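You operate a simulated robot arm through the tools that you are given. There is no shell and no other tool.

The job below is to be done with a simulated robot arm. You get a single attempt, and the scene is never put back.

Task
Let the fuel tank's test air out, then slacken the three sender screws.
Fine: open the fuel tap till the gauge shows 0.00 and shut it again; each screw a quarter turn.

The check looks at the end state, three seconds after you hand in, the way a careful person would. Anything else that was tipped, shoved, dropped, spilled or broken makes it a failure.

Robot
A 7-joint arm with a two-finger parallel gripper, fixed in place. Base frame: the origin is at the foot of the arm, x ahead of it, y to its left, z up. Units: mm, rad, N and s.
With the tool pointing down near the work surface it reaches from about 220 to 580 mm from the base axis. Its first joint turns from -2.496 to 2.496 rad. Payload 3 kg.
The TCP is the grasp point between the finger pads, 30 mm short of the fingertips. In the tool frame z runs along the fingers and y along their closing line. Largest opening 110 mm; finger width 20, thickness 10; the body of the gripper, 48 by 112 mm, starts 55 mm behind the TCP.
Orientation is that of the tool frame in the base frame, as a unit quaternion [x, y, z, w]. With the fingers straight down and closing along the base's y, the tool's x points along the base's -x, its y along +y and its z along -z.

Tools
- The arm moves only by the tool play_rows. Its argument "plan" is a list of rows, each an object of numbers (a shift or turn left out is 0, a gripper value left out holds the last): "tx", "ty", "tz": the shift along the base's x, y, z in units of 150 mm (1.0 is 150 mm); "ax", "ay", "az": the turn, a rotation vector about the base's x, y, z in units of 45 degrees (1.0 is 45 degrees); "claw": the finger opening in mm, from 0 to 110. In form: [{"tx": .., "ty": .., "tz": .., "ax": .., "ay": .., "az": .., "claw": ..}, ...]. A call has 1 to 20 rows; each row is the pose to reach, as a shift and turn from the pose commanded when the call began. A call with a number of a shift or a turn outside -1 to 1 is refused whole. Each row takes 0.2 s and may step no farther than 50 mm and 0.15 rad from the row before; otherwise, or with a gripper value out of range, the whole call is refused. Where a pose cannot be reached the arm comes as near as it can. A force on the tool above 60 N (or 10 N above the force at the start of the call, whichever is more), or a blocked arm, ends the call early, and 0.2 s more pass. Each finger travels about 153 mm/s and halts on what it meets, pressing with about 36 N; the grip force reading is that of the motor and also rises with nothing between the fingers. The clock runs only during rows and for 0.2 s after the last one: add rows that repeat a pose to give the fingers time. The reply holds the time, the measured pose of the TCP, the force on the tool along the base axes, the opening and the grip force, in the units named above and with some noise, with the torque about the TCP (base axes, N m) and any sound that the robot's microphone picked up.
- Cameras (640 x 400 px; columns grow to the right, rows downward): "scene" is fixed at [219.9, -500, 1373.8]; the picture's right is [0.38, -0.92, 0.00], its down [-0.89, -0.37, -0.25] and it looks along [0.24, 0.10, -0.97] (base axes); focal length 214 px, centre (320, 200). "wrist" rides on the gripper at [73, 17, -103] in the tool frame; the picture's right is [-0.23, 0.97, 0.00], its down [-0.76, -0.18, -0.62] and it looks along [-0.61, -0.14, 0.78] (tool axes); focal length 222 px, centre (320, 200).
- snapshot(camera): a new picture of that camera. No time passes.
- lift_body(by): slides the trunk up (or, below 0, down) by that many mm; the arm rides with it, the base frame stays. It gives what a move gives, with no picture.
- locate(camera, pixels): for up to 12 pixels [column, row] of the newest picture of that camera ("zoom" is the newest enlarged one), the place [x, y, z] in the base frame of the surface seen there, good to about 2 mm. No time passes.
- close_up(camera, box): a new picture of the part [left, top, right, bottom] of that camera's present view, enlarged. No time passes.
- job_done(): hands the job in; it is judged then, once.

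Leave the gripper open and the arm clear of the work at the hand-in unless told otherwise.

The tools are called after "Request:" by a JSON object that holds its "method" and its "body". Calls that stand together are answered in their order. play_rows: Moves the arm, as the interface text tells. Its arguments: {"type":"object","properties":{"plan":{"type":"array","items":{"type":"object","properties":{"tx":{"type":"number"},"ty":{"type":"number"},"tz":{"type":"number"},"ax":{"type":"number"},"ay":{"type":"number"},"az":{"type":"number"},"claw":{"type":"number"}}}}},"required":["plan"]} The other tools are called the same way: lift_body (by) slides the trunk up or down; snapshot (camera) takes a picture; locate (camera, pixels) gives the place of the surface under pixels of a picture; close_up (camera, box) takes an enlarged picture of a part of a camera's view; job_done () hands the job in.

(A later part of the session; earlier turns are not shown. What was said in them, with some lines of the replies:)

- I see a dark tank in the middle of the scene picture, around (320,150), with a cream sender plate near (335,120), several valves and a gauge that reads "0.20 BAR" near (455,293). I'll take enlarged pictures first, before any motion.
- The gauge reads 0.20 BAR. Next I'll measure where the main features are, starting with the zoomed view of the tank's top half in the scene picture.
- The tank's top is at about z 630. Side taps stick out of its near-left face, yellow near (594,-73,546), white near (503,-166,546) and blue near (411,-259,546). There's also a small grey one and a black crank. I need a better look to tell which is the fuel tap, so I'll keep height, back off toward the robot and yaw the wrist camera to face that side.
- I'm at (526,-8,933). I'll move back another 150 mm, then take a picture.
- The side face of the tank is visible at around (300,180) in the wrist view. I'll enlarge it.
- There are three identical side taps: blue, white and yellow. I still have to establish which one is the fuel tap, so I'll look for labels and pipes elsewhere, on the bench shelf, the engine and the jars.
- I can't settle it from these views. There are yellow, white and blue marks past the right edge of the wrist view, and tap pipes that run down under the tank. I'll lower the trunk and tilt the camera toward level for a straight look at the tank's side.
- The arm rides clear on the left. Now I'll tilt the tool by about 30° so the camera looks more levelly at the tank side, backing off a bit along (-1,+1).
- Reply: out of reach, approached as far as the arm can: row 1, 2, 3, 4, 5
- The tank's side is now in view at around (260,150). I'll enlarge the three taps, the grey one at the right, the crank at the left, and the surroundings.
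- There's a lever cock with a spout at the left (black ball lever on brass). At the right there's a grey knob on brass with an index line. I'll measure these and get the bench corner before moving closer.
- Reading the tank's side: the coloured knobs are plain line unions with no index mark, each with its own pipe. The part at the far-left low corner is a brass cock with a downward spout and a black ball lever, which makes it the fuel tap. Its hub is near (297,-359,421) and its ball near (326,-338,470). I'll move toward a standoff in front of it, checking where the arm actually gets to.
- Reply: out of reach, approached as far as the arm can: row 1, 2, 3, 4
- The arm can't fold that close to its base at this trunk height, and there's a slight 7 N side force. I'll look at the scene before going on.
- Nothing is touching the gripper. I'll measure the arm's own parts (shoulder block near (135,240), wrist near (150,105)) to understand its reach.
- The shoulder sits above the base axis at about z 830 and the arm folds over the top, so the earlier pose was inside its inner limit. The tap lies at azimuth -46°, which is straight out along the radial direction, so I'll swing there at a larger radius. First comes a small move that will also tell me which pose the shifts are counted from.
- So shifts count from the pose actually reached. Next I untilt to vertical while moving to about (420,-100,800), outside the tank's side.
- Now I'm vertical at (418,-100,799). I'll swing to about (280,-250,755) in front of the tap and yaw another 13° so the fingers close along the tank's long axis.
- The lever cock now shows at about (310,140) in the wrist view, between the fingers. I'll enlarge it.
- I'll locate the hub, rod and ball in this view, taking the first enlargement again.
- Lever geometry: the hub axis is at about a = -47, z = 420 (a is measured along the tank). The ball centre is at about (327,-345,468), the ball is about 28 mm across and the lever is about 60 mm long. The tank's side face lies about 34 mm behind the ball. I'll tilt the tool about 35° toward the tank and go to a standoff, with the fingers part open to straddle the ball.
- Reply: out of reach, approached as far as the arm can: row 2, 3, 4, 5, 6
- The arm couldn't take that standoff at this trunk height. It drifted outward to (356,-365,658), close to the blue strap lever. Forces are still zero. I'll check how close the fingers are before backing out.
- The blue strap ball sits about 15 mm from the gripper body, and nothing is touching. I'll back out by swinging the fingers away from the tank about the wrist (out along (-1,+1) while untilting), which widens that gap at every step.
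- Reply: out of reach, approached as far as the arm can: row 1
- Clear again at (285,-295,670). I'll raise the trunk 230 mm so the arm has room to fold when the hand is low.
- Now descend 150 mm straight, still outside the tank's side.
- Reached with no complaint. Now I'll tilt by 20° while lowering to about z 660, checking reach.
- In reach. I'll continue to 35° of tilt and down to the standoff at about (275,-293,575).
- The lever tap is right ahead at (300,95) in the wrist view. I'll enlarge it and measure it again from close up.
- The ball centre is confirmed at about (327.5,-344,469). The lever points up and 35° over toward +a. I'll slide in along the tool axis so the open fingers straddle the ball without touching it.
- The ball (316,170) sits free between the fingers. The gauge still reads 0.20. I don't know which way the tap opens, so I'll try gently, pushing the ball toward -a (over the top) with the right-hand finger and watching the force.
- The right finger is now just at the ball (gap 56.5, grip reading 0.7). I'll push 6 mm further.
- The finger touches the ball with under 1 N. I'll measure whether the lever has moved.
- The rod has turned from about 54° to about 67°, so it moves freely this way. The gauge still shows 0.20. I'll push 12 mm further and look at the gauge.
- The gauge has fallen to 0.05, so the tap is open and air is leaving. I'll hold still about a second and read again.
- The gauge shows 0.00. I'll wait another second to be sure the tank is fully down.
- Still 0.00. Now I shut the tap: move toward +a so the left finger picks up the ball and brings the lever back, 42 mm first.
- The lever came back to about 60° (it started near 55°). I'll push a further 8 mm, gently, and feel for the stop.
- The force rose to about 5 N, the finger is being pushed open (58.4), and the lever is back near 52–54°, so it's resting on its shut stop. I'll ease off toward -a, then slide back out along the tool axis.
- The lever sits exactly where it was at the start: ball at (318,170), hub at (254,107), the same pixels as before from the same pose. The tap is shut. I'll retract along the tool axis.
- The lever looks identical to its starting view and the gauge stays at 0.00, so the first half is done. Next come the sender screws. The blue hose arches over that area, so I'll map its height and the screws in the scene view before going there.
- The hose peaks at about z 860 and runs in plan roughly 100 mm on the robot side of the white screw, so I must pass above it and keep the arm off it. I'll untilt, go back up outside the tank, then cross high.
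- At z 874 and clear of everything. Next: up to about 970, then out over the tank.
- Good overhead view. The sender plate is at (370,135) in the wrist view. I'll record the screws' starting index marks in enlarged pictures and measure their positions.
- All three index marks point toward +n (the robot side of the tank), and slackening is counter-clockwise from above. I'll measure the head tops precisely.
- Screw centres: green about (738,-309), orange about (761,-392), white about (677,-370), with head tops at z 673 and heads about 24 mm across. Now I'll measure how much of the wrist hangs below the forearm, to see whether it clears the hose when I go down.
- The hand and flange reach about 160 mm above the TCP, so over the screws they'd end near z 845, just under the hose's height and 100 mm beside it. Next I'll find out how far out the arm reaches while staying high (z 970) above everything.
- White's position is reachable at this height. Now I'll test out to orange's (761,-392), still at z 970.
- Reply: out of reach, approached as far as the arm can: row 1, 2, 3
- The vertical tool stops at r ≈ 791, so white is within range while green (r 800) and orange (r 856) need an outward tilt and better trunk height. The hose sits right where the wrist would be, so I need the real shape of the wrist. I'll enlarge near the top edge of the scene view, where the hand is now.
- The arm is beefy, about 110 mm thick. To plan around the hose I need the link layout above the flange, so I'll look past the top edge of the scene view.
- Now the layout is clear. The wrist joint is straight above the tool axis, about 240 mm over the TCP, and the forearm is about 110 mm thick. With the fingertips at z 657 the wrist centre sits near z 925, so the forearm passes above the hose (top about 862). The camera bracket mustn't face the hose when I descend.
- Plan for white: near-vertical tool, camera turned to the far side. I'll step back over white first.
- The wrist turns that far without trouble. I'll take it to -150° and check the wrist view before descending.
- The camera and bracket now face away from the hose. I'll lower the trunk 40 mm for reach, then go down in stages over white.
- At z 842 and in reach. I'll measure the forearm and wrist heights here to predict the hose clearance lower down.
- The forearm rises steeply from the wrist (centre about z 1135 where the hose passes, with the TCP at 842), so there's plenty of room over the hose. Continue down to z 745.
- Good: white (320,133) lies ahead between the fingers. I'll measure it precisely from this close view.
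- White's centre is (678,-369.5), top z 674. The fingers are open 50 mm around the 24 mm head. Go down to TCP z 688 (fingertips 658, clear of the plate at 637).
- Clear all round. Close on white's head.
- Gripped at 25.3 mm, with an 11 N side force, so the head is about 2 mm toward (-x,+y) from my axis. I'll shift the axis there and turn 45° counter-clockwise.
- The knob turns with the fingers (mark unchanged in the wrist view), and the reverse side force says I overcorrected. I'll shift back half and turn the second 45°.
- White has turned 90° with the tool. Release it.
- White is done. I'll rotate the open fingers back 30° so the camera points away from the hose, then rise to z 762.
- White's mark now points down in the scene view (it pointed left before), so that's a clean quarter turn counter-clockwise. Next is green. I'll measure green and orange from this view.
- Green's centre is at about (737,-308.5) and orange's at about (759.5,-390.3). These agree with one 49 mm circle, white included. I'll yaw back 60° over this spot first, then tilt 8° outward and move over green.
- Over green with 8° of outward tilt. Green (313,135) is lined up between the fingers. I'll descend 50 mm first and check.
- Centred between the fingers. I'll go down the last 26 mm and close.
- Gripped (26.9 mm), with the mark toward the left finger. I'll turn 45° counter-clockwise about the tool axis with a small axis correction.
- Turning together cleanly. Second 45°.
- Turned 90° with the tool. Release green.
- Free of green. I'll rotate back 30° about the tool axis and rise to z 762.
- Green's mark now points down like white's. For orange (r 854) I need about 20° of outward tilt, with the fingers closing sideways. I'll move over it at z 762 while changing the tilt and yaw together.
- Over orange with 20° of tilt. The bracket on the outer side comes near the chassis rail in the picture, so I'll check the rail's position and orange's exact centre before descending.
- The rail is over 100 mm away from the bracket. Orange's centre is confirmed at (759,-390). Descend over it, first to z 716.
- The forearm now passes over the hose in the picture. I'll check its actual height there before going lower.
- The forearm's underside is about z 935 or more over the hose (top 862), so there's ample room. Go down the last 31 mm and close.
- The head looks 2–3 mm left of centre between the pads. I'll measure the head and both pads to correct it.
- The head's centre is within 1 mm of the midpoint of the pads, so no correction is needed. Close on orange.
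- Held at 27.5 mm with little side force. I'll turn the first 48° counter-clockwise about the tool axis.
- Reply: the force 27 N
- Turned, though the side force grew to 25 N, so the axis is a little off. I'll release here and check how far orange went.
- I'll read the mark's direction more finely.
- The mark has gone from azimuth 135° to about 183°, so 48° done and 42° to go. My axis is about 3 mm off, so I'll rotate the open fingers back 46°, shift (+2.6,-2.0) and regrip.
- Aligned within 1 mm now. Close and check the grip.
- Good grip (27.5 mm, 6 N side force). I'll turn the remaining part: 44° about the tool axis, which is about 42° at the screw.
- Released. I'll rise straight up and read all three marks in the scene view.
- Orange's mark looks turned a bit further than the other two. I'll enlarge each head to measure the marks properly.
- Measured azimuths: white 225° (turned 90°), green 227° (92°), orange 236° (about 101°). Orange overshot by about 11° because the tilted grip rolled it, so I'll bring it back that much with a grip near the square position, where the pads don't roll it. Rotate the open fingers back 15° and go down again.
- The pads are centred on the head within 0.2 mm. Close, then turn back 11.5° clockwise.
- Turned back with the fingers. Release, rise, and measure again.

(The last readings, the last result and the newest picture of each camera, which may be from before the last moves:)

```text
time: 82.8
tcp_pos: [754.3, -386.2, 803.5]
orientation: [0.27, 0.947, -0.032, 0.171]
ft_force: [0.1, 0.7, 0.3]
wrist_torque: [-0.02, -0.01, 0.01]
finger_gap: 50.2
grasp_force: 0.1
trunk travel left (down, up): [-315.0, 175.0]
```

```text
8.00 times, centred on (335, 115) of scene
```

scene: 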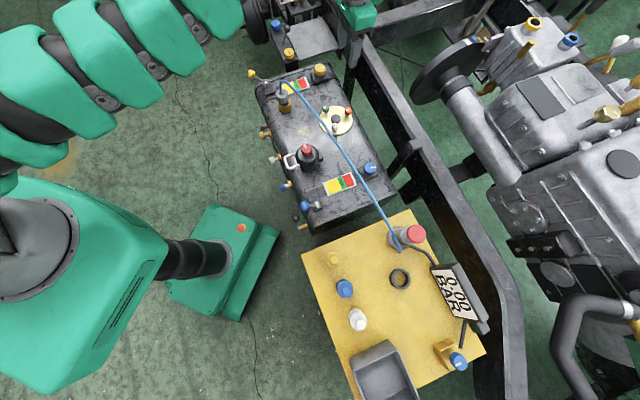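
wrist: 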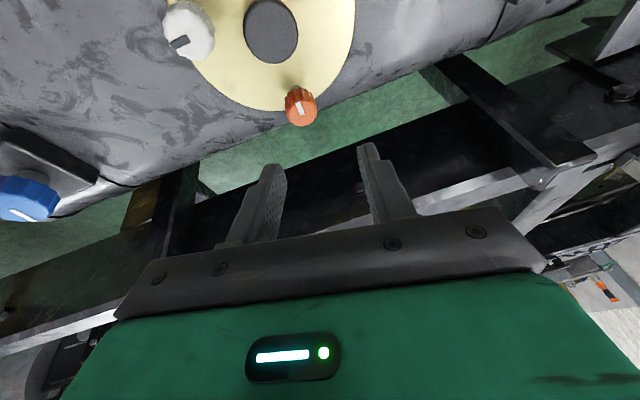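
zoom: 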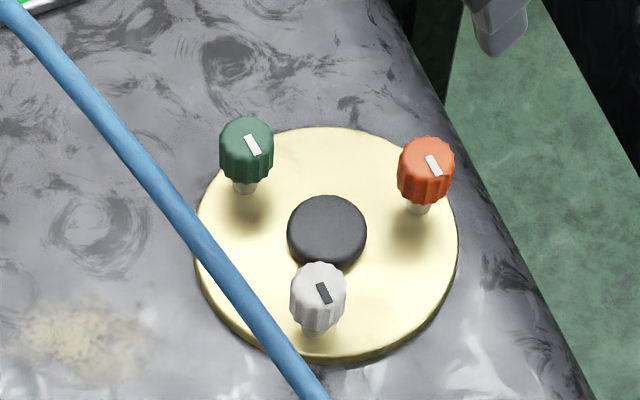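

Orange now reads about 228° (93° turned). All three are at a quarter turn: white 90°, green 92°, orange 93°. I'll rise straight up well above the hose, then draw back.

Request:
{"method": "play_rows", "body": {"plan": [{"tz": 0.3}, {"tz": 0.6}, {"tz": 0.9}, {"tz": 1.0}]}}

Request:
{"method": "play_rows", "body": {"plan": [{"tx": -0.25, "ty": 0.13, "tz": 0.1, "ax": 0.051, "ay": 0.099}, {"tx": -0.5, "ty": 0.26, "tz": 0.15, "ax": 0.102, "ay": 0.198}, {"tx": -0.75, "ty": 0.39, "tz": 0.15, "ax": 0.152, "ay": 0.296}, {"tx": -1.0, "ty": 0.52, "tz": 0.15, "ax": 0.203, "ay": 0.395}, {"tx": -1.0, "ty": 0.52, "tz": 0.15, "ax": 0.203, "ay": 0.395}]}}

```text
time: 83.8
tcp_pos: [754.5, -385.4, 952.8]
orientation: [0.271, 0.947, -0.03, 0.17]
ft_force: [-0.4, 0.3, 0.2]
wrist_torque: [0.02, 0.0, 0.04]
finger_gap: 50.0
grasp_force: 0.0
trunk travel left (down, up): [-315.0, 175.0]
```

```text
time: 85.0
tcp_pos: [604.2, -310.0, 977.5]
orientation: [0.275, 0.961, 0.002, 0.001]
ft_force: [0.3, 0.0, -0.5]
wrist_torque: [-0.02, 0.0, 0.0]
finger_gap: 50.1
grasp_force: 0.1
trunk travel left (down, up): [-315.0, 175.0]
```

High and vertical again. I'll back away to the open floor side, away from the tank, where the wrist camera can also check the tap.

Request:
{"method": "play_rows", "body": {"plan": [{"tx": -0.2, "ty": 0.25}, {"tx": -0.4, "ty": 0.5}, {"tx": -0.6, "ty": 0.75}, {"tx": -0.8, "ty": 1.0}, {"tx": -0.8, "ty": 1.0}]}}

Request:
{"method": "play_rows", "body": {"plan": [{"tx": -0.2, "ty": 0.25, "claw": 80}, {"tx": -0.4, "ty": 0.5, "claw": 100}, {"tx": -0.6, "ty": 0.75, "claw": 110}, {"tx": -0.7, "ty": 1.0}, {"tx": -0.7, "ty": 1.0}]}}

Request:
{"method": "snapshot", "body": {"camera": "scene"}}

Request:
{"method": "snapshot", "body": {"camera": "wrist"}}

```text
time: 86.2
tcp_pos: [483.4, -157.9, 977.4]
orientation: [0.276, 0.961, 0.002, 0.002]
ft_force: [0.9, 0.1, -0.1]
wrist_torque: [0.02, 0.02, 0.0]
finger_gap: 50.5
grasp_force: 0.0
trunk travel left (down, up): [-315.0, 175.0]
```

```text
time: 87.4
tcp_pos: [379.3, -10.6, 976.7]
orientation: [0.275, 0.961, 0.002, 0.001]
ft_force: [0.1, 0.6, 0.3]
wrist_torque: [0.04, -0.01, -0.02]
finger_gap: 110.0
grasp_force: 0.0
trunk travel left (down, up): [-315.0, 175.0]
```

```text
taken
```

scene: 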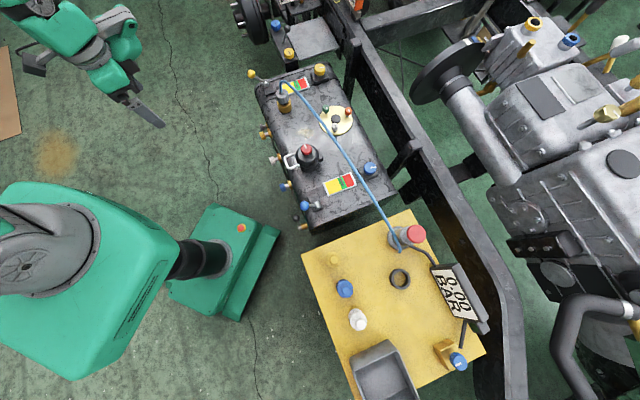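

```text
taken
```

wrist: 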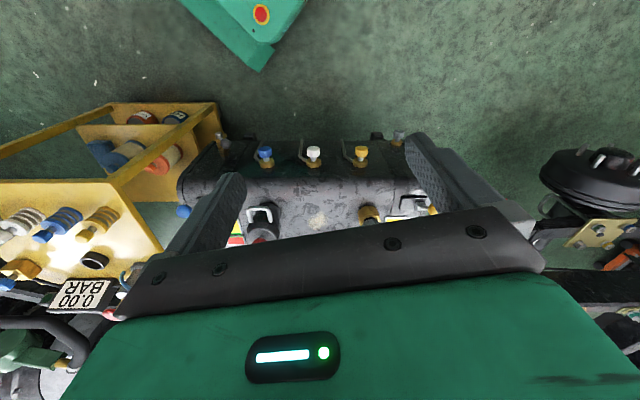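

The arm is clear with the gripper open. For a last check I'll compare the tap lever, the tank top and the bench with the starting pictures, and read the gauge.

Request:
{"method": "close_up", "body": {"camera": "scene", "box": [240, 60, 400, 160]}}

Request:
{"method": "close_up", "body": {"camera": "scene", "box": [240, 140, 400, 240]}}

Request:
{"method": "close_up", "body": {"camera": "scene", "box": [300, 210, 500, 335]}}

Request:
{"method": "close_up", "body": {"camera": "wrist", "box": [180, 115, 276, 175]}}

```text
4.00 times, centred on (320, 110) of scene
```

zoom: 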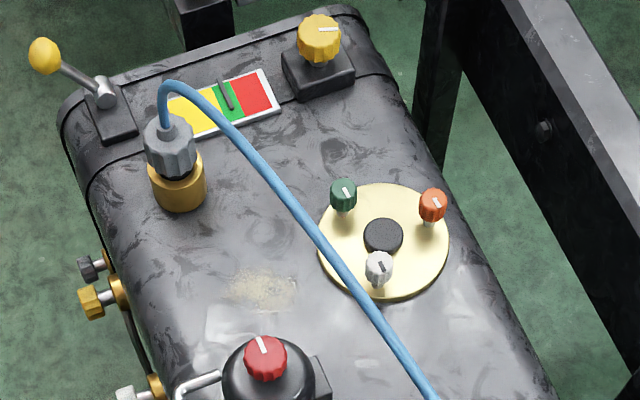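

```text
4.00 times, centred on (320, 190) of scene
```

zoom: 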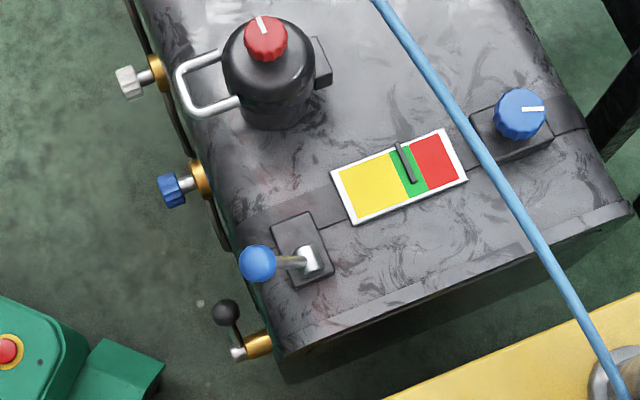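

```text
3.20 times, centred on (400, 272) of scene
```

zoom: 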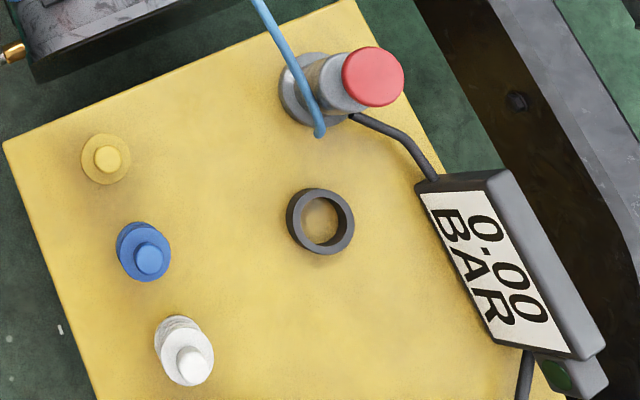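

```text
6.67 times, centred on (228, 145) of wrist
```

zoom: 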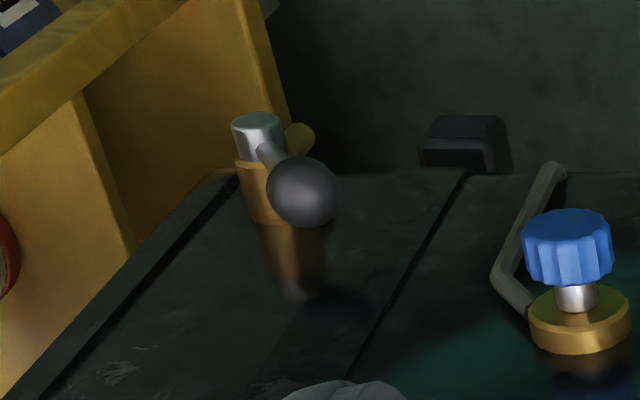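

Everything matches the starting pictures except what the job asked for:
- **Gauge:** it reads 0.00 BAR.
- **Fuel tap:** the lever is back at (225,312), exactly where it was at the start, so it's shut.
- **Sender screws:** all three marks have moved a quarter turn counter-clockwise.
- **Everything else:** the strap levers, knobs, hose and bench items haven't moved.

The gripper is open and the arm is clear, so I'm handing in.

Request:
{"method": "job_done", "body": {}}

```text
The job is handed in.
```

The tank's test air is out and all three sender screws are slackened a quarter turn. I've handed the job in, and no result has come back yet.

- **Fuel tap:** I took the lever cock with the downward spout as the fuel tap, since no tap was labelled. Opening it dropped the gauge from 0.20 to 0.00 BAR. I then shut it against its stop, and the gauge still read 0.00 before hand-in.
- **Sender screws:** all were turned counter-clockwise: white about 90°, green about 92° and orange about 93°, each read to within a couple of degrees. Orange first went to about 101°, so I turned it back about 8°.
- **Everything else:** the strap levers, knobs, hose and bench items look the same as in the starting pictures. Early on, the arm drifted to within about 15 mm of the blue strap lever but did not touch it.

The gripper is open and the arm is clear of the work.
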